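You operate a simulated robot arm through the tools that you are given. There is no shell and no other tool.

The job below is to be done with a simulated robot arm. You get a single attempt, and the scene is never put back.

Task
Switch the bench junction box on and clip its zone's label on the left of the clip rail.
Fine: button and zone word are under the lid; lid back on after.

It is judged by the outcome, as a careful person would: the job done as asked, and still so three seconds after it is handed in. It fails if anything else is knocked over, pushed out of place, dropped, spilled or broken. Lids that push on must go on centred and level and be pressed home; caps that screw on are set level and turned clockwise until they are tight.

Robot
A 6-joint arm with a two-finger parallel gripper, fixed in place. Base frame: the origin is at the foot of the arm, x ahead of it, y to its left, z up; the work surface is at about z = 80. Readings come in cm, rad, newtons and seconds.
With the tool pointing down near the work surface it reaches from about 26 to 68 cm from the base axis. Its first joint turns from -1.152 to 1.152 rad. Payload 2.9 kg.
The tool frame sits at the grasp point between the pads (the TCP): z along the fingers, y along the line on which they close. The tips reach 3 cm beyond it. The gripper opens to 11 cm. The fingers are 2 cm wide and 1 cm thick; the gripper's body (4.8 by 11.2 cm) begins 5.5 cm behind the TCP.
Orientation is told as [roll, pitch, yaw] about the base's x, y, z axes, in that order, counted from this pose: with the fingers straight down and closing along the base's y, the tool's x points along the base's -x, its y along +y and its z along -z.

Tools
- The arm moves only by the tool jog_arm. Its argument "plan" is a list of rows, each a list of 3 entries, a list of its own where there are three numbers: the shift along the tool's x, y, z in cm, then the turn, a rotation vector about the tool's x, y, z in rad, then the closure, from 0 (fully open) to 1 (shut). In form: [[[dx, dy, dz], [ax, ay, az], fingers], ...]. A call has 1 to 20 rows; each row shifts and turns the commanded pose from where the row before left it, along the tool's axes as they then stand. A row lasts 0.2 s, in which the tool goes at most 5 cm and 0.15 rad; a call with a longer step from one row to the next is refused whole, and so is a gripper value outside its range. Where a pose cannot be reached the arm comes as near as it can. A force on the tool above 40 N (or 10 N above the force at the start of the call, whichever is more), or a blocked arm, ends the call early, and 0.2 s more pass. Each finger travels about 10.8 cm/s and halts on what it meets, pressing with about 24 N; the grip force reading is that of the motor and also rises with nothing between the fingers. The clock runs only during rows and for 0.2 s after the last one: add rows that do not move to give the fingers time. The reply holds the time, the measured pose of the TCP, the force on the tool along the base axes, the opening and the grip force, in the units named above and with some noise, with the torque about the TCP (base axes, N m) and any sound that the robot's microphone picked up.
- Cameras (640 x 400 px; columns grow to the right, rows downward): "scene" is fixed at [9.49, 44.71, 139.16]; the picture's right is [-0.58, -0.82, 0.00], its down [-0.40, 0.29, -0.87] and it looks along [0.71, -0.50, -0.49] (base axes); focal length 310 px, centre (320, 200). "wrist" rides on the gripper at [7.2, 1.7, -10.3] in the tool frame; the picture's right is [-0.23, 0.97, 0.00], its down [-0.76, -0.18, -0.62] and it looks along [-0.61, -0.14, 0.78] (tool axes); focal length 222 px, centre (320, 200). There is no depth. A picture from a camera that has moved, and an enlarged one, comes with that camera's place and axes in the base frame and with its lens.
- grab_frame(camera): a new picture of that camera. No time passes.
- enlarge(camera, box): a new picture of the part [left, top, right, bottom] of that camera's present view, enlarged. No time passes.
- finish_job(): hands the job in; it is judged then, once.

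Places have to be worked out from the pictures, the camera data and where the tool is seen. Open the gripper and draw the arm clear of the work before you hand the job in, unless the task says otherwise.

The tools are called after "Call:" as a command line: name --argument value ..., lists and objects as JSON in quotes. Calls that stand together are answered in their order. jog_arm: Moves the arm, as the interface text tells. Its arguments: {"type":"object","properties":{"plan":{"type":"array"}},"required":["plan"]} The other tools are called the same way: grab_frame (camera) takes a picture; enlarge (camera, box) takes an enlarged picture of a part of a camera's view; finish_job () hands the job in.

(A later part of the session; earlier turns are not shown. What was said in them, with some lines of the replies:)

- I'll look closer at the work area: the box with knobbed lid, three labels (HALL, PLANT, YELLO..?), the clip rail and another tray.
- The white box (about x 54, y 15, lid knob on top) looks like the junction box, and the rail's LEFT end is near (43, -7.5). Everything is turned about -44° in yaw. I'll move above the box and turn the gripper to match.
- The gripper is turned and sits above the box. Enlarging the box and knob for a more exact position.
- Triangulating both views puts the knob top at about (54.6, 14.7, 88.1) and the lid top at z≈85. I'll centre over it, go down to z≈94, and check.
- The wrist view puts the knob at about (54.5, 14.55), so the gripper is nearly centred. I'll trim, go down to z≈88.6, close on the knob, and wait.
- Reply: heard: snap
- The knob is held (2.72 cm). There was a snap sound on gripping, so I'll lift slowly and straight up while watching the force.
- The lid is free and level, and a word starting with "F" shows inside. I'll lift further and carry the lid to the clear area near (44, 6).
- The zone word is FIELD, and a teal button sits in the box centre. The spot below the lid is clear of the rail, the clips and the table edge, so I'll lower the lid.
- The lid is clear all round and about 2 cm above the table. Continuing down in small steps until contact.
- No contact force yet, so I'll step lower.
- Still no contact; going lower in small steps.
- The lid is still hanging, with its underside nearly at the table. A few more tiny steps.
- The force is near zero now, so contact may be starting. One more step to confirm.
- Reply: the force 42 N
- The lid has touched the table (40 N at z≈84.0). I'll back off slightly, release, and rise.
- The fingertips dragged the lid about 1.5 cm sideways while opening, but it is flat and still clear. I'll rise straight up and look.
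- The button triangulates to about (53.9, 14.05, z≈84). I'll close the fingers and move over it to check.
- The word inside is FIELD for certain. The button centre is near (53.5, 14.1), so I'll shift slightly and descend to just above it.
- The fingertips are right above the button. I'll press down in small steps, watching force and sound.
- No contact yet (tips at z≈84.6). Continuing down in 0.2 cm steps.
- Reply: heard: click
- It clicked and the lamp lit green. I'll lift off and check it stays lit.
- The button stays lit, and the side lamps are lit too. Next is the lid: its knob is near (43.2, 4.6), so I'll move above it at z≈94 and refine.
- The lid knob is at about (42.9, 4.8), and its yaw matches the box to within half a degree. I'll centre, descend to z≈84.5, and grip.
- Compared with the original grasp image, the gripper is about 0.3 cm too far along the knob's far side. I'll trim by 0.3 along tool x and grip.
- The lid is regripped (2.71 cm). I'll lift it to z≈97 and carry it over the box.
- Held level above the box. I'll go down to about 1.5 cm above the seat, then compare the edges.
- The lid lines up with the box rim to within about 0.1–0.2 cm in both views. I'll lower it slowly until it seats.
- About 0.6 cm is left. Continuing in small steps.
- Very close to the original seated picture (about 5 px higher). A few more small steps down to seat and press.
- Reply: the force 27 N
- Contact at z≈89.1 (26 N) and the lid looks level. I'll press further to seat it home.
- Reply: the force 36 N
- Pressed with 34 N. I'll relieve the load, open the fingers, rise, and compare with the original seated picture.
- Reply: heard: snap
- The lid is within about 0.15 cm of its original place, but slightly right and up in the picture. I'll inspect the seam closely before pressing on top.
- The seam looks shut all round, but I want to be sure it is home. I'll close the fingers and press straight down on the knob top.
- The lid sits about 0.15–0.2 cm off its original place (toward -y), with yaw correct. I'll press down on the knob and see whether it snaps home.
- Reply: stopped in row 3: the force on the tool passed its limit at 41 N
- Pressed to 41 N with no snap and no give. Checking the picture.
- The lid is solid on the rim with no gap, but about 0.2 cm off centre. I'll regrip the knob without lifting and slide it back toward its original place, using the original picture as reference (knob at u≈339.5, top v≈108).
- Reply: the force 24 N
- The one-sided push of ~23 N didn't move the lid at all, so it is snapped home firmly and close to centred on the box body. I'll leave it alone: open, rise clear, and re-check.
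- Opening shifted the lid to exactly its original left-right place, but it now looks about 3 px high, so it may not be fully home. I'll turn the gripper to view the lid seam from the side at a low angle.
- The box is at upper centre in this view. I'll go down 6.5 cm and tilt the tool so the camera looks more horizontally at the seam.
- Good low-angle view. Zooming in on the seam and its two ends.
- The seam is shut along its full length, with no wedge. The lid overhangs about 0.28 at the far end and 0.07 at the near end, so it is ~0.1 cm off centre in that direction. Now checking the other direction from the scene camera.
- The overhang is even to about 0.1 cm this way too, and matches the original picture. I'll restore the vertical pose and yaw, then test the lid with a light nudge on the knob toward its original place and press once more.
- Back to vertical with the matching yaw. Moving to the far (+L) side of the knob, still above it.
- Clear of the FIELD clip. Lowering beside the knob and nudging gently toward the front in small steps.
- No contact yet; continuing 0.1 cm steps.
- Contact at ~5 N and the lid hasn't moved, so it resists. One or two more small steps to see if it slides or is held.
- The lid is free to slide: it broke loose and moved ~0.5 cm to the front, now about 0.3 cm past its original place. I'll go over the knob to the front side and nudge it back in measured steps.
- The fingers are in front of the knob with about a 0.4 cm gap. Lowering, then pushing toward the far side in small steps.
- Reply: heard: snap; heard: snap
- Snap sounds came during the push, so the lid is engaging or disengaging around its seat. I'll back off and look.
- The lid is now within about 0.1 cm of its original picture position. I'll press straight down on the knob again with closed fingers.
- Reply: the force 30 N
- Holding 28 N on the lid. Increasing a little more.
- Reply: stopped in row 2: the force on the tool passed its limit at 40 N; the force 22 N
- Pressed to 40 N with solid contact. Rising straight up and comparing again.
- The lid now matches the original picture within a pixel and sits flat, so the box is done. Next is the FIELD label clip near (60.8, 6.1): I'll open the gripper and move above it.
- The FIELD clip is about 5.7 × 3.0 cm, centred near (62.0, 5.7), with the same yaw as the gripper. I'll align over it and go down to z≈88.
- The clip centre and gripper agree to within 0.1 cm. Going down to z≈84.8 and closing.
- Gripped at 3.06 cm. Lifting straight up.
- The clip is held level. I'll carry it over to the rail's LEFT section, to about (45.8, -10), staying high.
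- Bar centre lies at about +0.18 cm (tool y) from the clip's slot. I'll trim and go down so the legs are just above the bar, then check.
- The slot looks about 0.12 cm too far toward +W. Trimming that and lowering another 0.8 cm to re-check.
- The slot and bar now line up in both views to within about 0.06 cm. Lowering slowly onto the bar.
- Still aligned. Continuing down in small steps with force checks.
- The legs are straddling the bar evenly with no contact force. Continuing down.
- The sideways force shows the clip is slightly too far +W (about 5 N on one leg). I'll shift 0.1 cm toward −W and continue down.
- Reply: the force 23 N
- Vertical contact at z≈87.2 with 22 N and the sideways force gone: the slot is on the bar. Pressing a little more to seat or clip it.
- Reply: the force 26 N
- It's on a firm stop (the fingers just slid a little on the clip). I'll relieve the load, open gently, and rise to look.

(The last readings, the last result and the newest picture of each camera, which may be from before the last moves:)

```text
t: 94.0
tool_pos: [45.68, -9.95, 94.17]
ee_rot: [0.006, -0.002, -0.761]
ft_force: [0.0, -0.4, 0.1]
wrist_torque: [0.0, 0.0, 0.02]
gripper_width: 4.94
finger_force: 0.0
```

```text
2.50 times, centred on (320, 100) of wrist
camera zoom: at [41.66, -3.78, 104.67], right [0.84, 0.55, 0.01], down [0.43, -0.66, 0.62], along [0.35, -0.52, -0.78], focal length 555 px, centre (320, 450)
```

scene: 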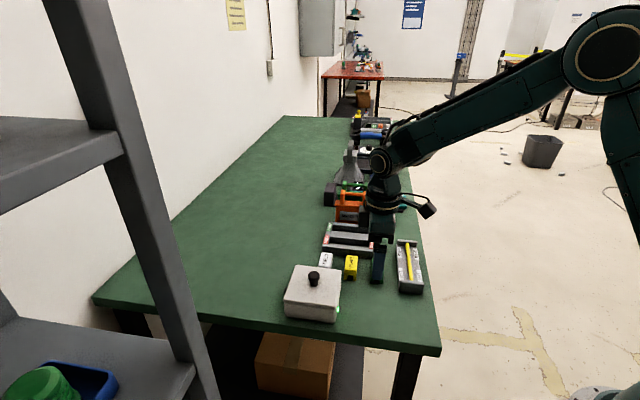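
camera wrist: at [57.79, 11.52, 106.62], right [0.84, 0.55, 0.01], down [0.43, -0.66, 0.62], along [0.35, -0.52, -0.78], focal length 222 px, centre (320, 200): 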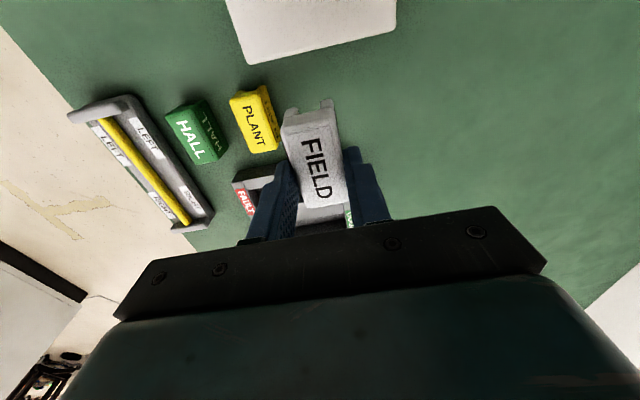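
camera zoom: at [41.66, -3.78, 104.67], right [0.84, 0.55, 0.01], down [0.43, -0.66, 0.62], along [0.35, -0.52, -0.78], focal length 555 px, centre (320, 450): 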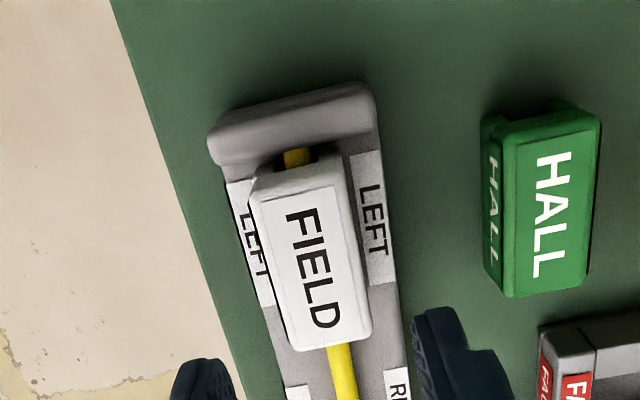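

FIELD sits on the bar between the LEFT labels. I'll press it from above with closed fingers to make sure it's clipped home.

Call:
jog_arm --plan '[[[-0.1, 0.1, 0], [0, 0, 0], 0.8], [[0, 0, 0], [0, 0, 0], 1], [[0, 0, 2], [0, 0, 0], 1], [[0, 0, 2], [0, 0, 0], 1], [[0, 0, 0.8], [0, 0, 0], 1], [[0, 0, 0], [0, 0, 0], 1]]'

Call:
enlarge --camera "scene" --box '[385, 230, 435, 300]'

```text
t: 95.4
tool_pos: [45.95, -9.96, 89.41]
ee_rot: [0.005, -0.004, -0.761]
ft_force: [0.8, 0.8, -0.3]
wrist_torque: [0.04, 0.0, -0.01]
gripper_width: 0.0
finger_force: 24.2
```

```text
5.71 times, centred on (410, 265) of scene
camera zoom: at [9.49, 44.71, 139.16], right [-0.58, -0.82, 0.0], down [-0.4, 0.29, -0.87], along [0.71, -0.5, -0.49], focal length 1773 px, centre (-194, -171)
```

zoom: 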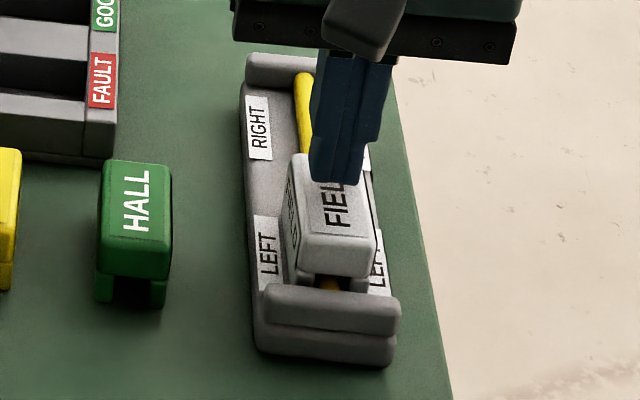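

Call:
jog_arm --plan '[[[0, 0, 0.3], [0, 0, 0], 1], [[0, 0, 0.2], [0, 0, 0], 1], [[0, 0, 0], [0, 0, 0], 1]]'

Call:
jog_arm --plan '[[[0, 0, 0.2], [0, 0, 0], 1], [[0, 0, 0.1], [0, 0, 0], 1], [[0, 0, 0], [0, 0, 0], 1]]'

```text
t: 96.2
tool_pos: [45.96, -9.91, 89.1]
ee_rot: [0.009, -0.002, -0.762]
ft_force: [0.5, 0.5, 0.2]
wrist_torque: [-0.01, 0.01, -0.04]
gripper_width: 0.0
finger_force: 23.4
```

```text
t: 97.0
tool_pos: [45.92, -9.97, 88.74]
ee_rot: [0.008, -0.003, -0.761]
ft_force: [0.2, 0.9, 1.4]
wrist_torque: [0.01, -0.01, 0.02]
gripper_width: 0.0
finger_force: 24.5
```

Call:
jog_arm --plan '[[[0, 0, 0.15], [0, 0, 0], 1], [[0, 0, 0], [0, 0, 0], 1]]'

Call:
jog_arm --plan '[[[0, 0, 0.15], [0, 0, 0], 1], [[0, 0, 0], [0, 0, 0], 1]]'

Call:
jog_arm --plan '[[[0, 0, 0.12], [0, 0, 0], 1], [[0, 0, 0], [0, 0, 0], 1]]'

Call:
enlarge --camera "scene" --box '[385, 230, 435, 300]'

```text
t: 97.6
tool_pos: [46.05, -10.04, 88.81]
ee_rot: [0.005, -0.006, -0.761]
ft_force: [1.4, -0.8, 8.8]
wrist_torque: [-0.01, 0.0, -0.01]
gripper_width: 0.0
finger_force: 24.0
```

```text
t: 98.2
tool_pos: [45.94, -9.92, 88.71]
ee_rot: [0.008, -0.005, -0.761]
ft_force: [-0.9, 1.1, 25.9]
wrist_torque: [0.05, 0.06, -0.01]
gripper_width: 0.0
finger_force: 23.9
```

```text
t: 98.8
tool_pos: [45.97, -9.93, 88.8]
ee_rot: [0.009, -0.007, -0.763]
ft_force: [-2.5, -1.8, 34.6]
wrist_torque: [-0.02, 0.17, 0.01]
gripper_width: 0.0
finger_force: 23.8
```

```text
5.71 times, centred on (410, 265) of scene
camera zoom: at [9.43, 44.72, 139.16], right [-0.58, -0.82, 0.0], down [-0.4, 0.29, -0.87], along [0.71, -0.5, -0.49], focal length 1773 px, centre (-194, -171)
```

zoom: 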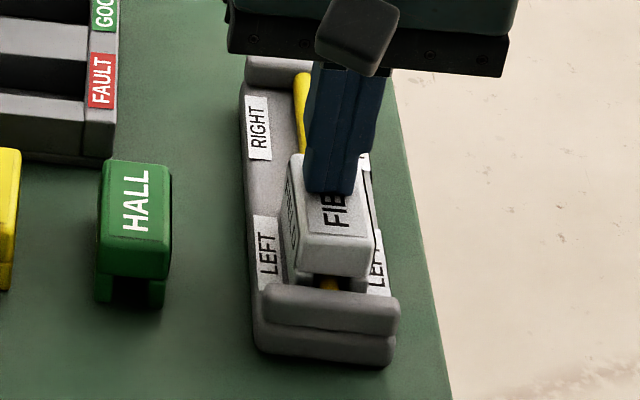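

Firm at 35 N with no movement, so the clip is seated. Rising straight up and checking the whole scene.

Call:
jog_arm --plan '[[[0, 0, -0.5], [0, 0, 0], 1], [[0, 0, -3], [0, 0, 0], 1], [[0, 0, -4], [0, 0, 0], 1], [[0, 0, -4], [0, 0, 0], 0.8], [[0, 0, -4], [0, 0, 0], 0.5], [[0, 0, 0], [0, 0, 0], 0.3], [[0, 0, 0], [0, 0, 0], 0]]'

Call:
enlarge --camera "scene" --box '[270, 200, 440, 330]'

Call:
enlarge --camera "scene" --box '[395, 245, 425, 295]'

Call:
grab_frame --camera "wrist"

```text
t: 100.4
tool_pos: [45.54, -9.86, 103.97]
ee_rot: [0.006, -0.004, -0.76]
ft_force: [0.5, 0.3, 0.4]
wrist_torque: [0.01, -0.01, -0.05]
gripper_width: 11.01
finger_force: 0.0
```

```text
3.08 times, centred on (355, 265) of scene
camera zoom: at [9.49, 44.71, 139.16], right [-0.58, -0.82, 0.0], down [-0.4, 0.29, -0.87], along [0.71, -0.5, -0.49], focal length 954 px, centre (212, 0)
```

zoom: 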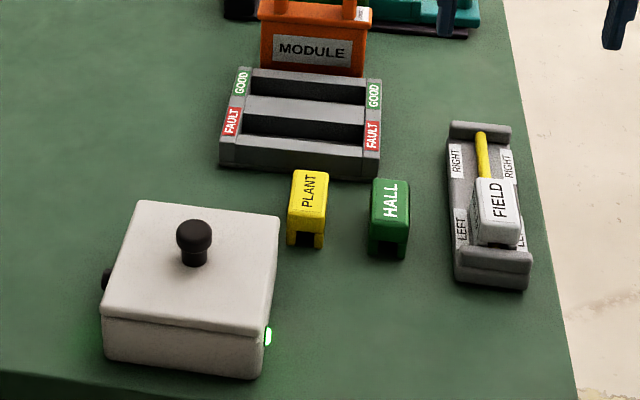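

```text
8.00 times, centred on (410, 270) of scene
camera zoom: at [9.49, 44.71, 139.16], right [-0.58, -0.82, 0.0], down [-0.4, 0.29, -0.87], along [0.71, -0.5, -0.49], focal length 2482 px, centre (-400, -360)
```

zoom: 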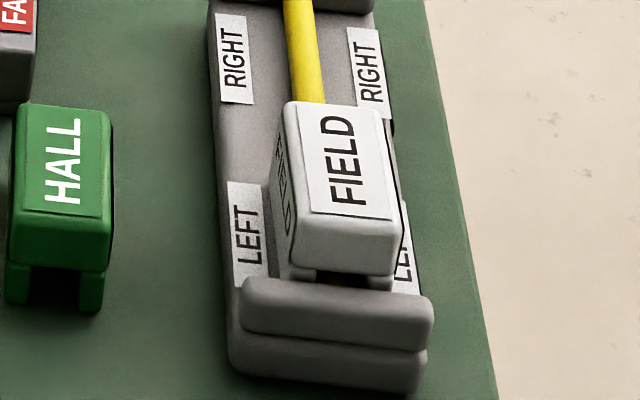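

```text
taken
camera wrist: at [41.54, -3.74, 114.5], right [0.84, 0.55, 0.01], down [0.43, -0.66, 0.62], along [0.35, -0.52, -0.78], focal length 222 px, centre (320, 200)
```

wrist: 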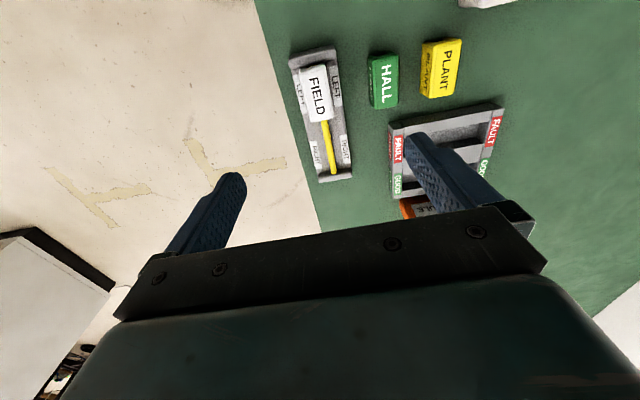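

The clip dropped a little further home under the press, FIELD reads on the LEFT section, and nothing else has moved. Before handing in, I'll repeat the low side view of the box lid to be sure it's fully down.

Call:
jog_arm --plan '[[[2.6, 2.51, 0], [0, 0, 0], 0], [[2.61, 2.51, 0], [0, 0, 0], 0], [[2.61, 2.51, 0], [0, 0, 0], 0], [[2.61, 2.51, 0], [0, 0, 0], 0], [[0, 0, 3], [0, 0, 0], 0], [[0, 0, 3], [0, 0, 0], 0], [[0, 0, 0], [0, 0, -0.143], 0], [[0, 0, 0], [0, 0, -0.143], 0], [[0, 0, 0], [0, 0, -0.143], 0], [[0, 0, 0], [0, 0, -0.143], 0], [[0, 0, 0], [0, 0, -0.143], 0], [[0, 0, 0], [0, 0, -0.143], 0], [[0, 0, 0], [0, 0, -0.143], 0], [[0, 0, 0], [0, 0, -0.143], 0], [[0, 0, 0], [0, 0, -0.143], 0], [[0, 0, 0], [0, 0, -0.143], 0], [[0, 0, 0], [0, 0, -0.143], 0], [[0, 0, 0], [0, 0, 0], 0]]'

Call:
jog_arm --plan '[[[0, 0, 2.5], [0, 0, 0], 0], [[0, 0, 2.5], [0, 0, 0], 0], [[0, 0, 1.5], [0, 0, 0], 0], [[0, 0, 0], [0, -0.125, 0], 0], [[0, 0, 0], [0, -0.125, 0], 0], [[0, 0, 0], [0, -0.125, 0], 0], [[0, 0, 0], [0, -0.125, 0], 0], [[0, 0, 0], [0, 0, 0], 0]]'

Call:
grab_frame --camera "wrist"

Call:
enlarge --camera "wrist" --box '[270, 110, 400, 190]'

```text
t: 104.2
tool_pos: [45.16, 4.4, 98.14]
ee_rot: [-0.003, -0.003, 0.814]
ft_force: [-0.5, -0.1, 0.1]
wrist_torque: [-0.04, 0.0, -0.02]
gripper_width: 11.01
finger_force: 0.2
```

```text
t: 106.0
tool_pos: [45.46, 4.52, 91.48]
ee_rot: [-0.003, -0.508, 0.815]
ft_force: [0.0, 0.3, -0.4]
wrist_torque: [-0.02, 0.02, 0.01]
gripper_width: 10.99
finger_force: 0.1
```

```text
taken
camera wrist: at [36.35, -2.59, 97.17], right [-0.57, 0.81, 0.11], down [0.38, 0.14, 0.92], along [0.73, 0.56, -0.39], focal length 222 px, centre (320, 200)
```

wrist: 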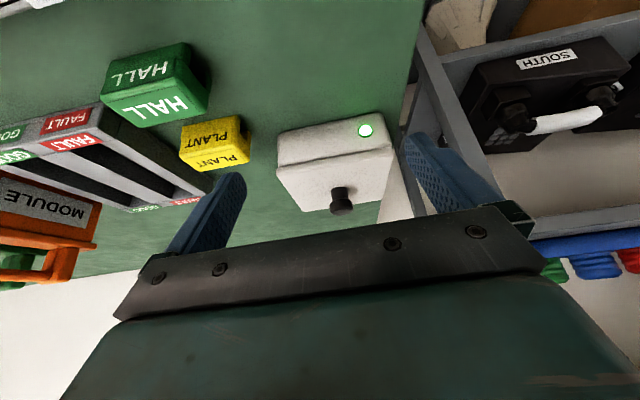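

```text
4.92 times, centred on (335, 150) of wrist
camera zoom: at [36.35, -2.59, 97.17], right [-0.57, 0.81, 0.11], down [0.38, 0.14, 0.92], along [0.73, 0.56, -0.39], focal length 1094 px, centre (246, 446)
```

zoom: 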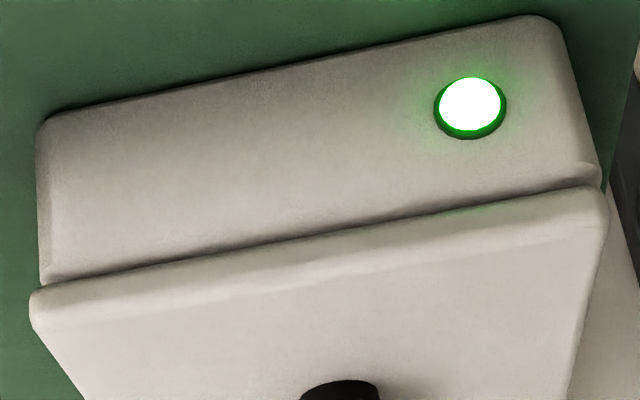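

The lid now overhangs evenly at both ends (about 0.2 cm each), so it's well centred. Zooming on the seam once more.

Call:
enlarge --camera "wrist" --box '[278, 130, 318, 180]'

Call:
enlarge --camera "wrist" --box '[360, 120, 400, 170]'

Call:
enlarge --camera "scene" --box '[270, 250, 350, 330]'

```text
8.00 times, centred on (298, 155) of wrist
camera zoom: at [36.35, -2.59, 97.17], right [-0.57, 0.81, 0.11], down [0.38, 0.14, 0.92], along [0.73, 0.56, -0.39], focal length 1777 px, centre (496, 560)
```

zoom: 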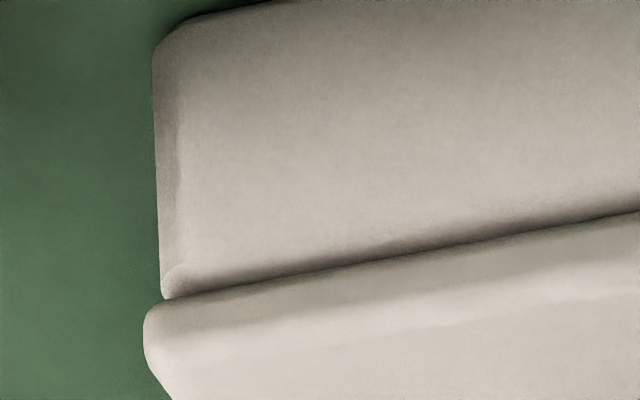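

```text
8.00 times, centred on (380, 145) of wrist
camera zoom: at [36.35, -2.59, 97.17], right [-0.57, 0.81, 0.11], down [0.38, 0.14, 0.92], along [0.73, 0.56, -0.39], focal length 1777 px, centre (-160, 640)
```

zoom: 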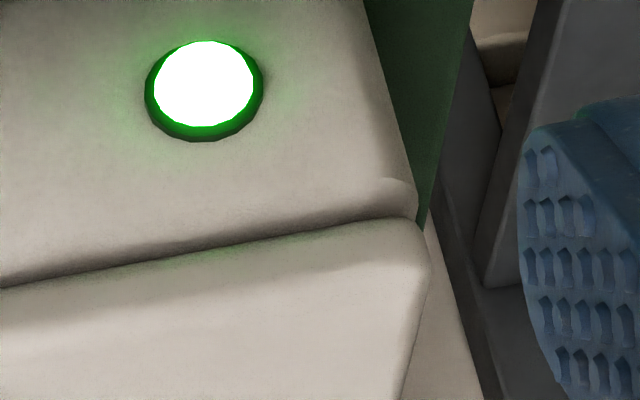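

```text
5.00 times, centred on (310, 290) of scene
camera zoom: at [9.49, 44.71, 139.16], right [-0.58, -0.82, 0.0], down [-0.4, 0.29, -0.87], along [0.71, -0.5, -0.49], focal length 1551 px, centre (370, -250)
```

zoom: 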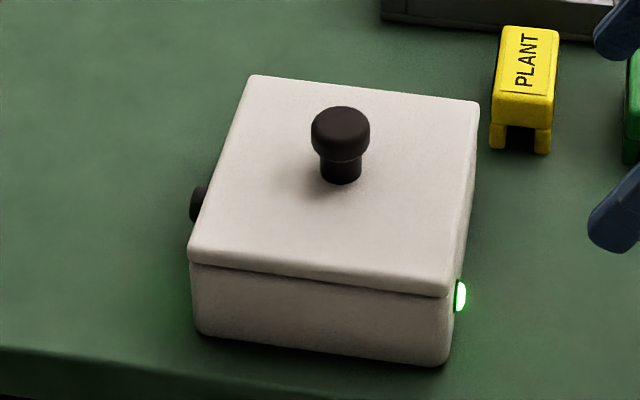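

The lid is level, tight all round and centred, and the lamp is lit. I'll straighten the tool, raise the arm clear with the gripper open, and take a final look.

Call:
jog_arm --plan '[[[0, 0, 0], [0, 0.125, 0], 0], [[0, 0, 0], [0, 0.125, 0], 0], [[0, 0, 0], [0, 0.125, 0], 0], [[0, 0, 0], [0, 0.125, 0], 0], [[0, 0, -4], [0, 0, 0], 0], [[0, 0, -4], [0, 0, 0], 0], [[0, 0, -4], [0, 0, 0], 0], [[0, 0, -4], [0, 0, 0], 0], [[0, 0, -4], [0, 0, 0], 0], [[0, 0, 0], [0, 0, 0], 0], [[0, 0, 0], [0, 0, 0], 0]]'

Call:
grab_frame --camera "scene"

Call:
enlarge --camera "scene" --box '[270, 180, 440, 330]'

Call:
enlarge --camera "wrist" --box '[0, 0, 320, 200]'

```text
t: 108.4
tool_pos: [45.48, 4.52, 111.69]
ee_rot: [-0.003, -0.007, 0.811]
ft_force: [0.2, -0.1, -0.3]
wrist_torque: [0.01, -0.03, 0.05]
gripper_width: 11.0
finger_force: 0.1
```

```text
taken
```

scene: 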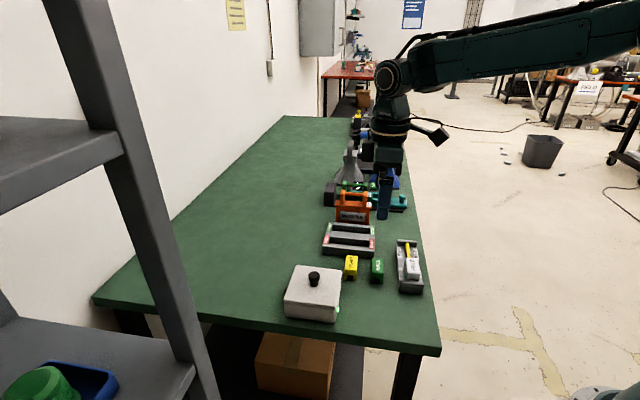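

```text
2.67 times, centred on (355, 255) of scene
camera zoom: at [9.49, 44.71, 139.16], right [-0.58, -0.82, 0.0], down [-0.4, 0.29, -0.87], along [0.71, -0.5, -0.49], focal length 827 px, centre (227, 53)
```

zoom: 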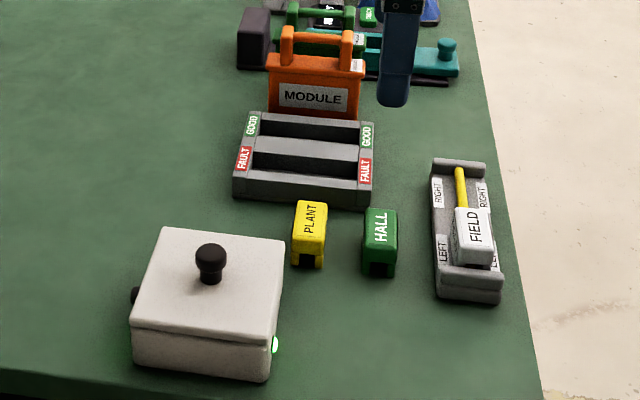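

```text
2.00 times, centred on (160, 100) of wrist
camera zoom: at [39.38, 0.31, 122.16], right [-0.55, 0.83, 0.0], down [0.65, 0.43, 0.63], along [0.53, 0.34, -0.78], focal length 444 px, centre (640, 400)
```

zoom: 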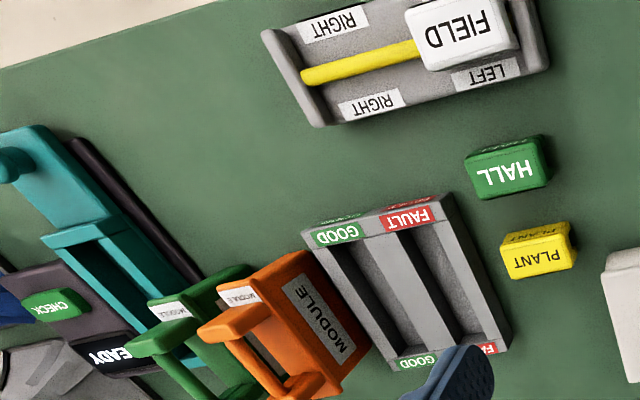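

The lamp is lit, the lid is level and home, and FIELD is clipped on the LEFT section. Everything else is where it started and the arm is clear with the gripper open, so I'm handing in.

Call:
finish_job

```text
The job is handed in.
```

The junction box is switched on and its FIELD label is clipped on the left of the rail. The lid is back on.

- **Box:** I pressed the button under the lid. It clicked and stayed lit, and the side lamps are green.
- **Label:** The word under the lid is FIELD. The white FIELD clip is on the yellow bar between the two LEFT marks, pressed down to a firm stop.
- **Lid:** It is level with no visible gap and centred to within about 0.1 cm, and I pressed it down with about 40 N. Several "snap" sounds came while I handled it, and none during the final press. I can't say for certain that any latch inside has engaged.

I slid the lid about on its rim more than I wanted before it was centred. In the last pictures nothing else was moved or knocked over. The gripper is open and the arm is clear of the bench.
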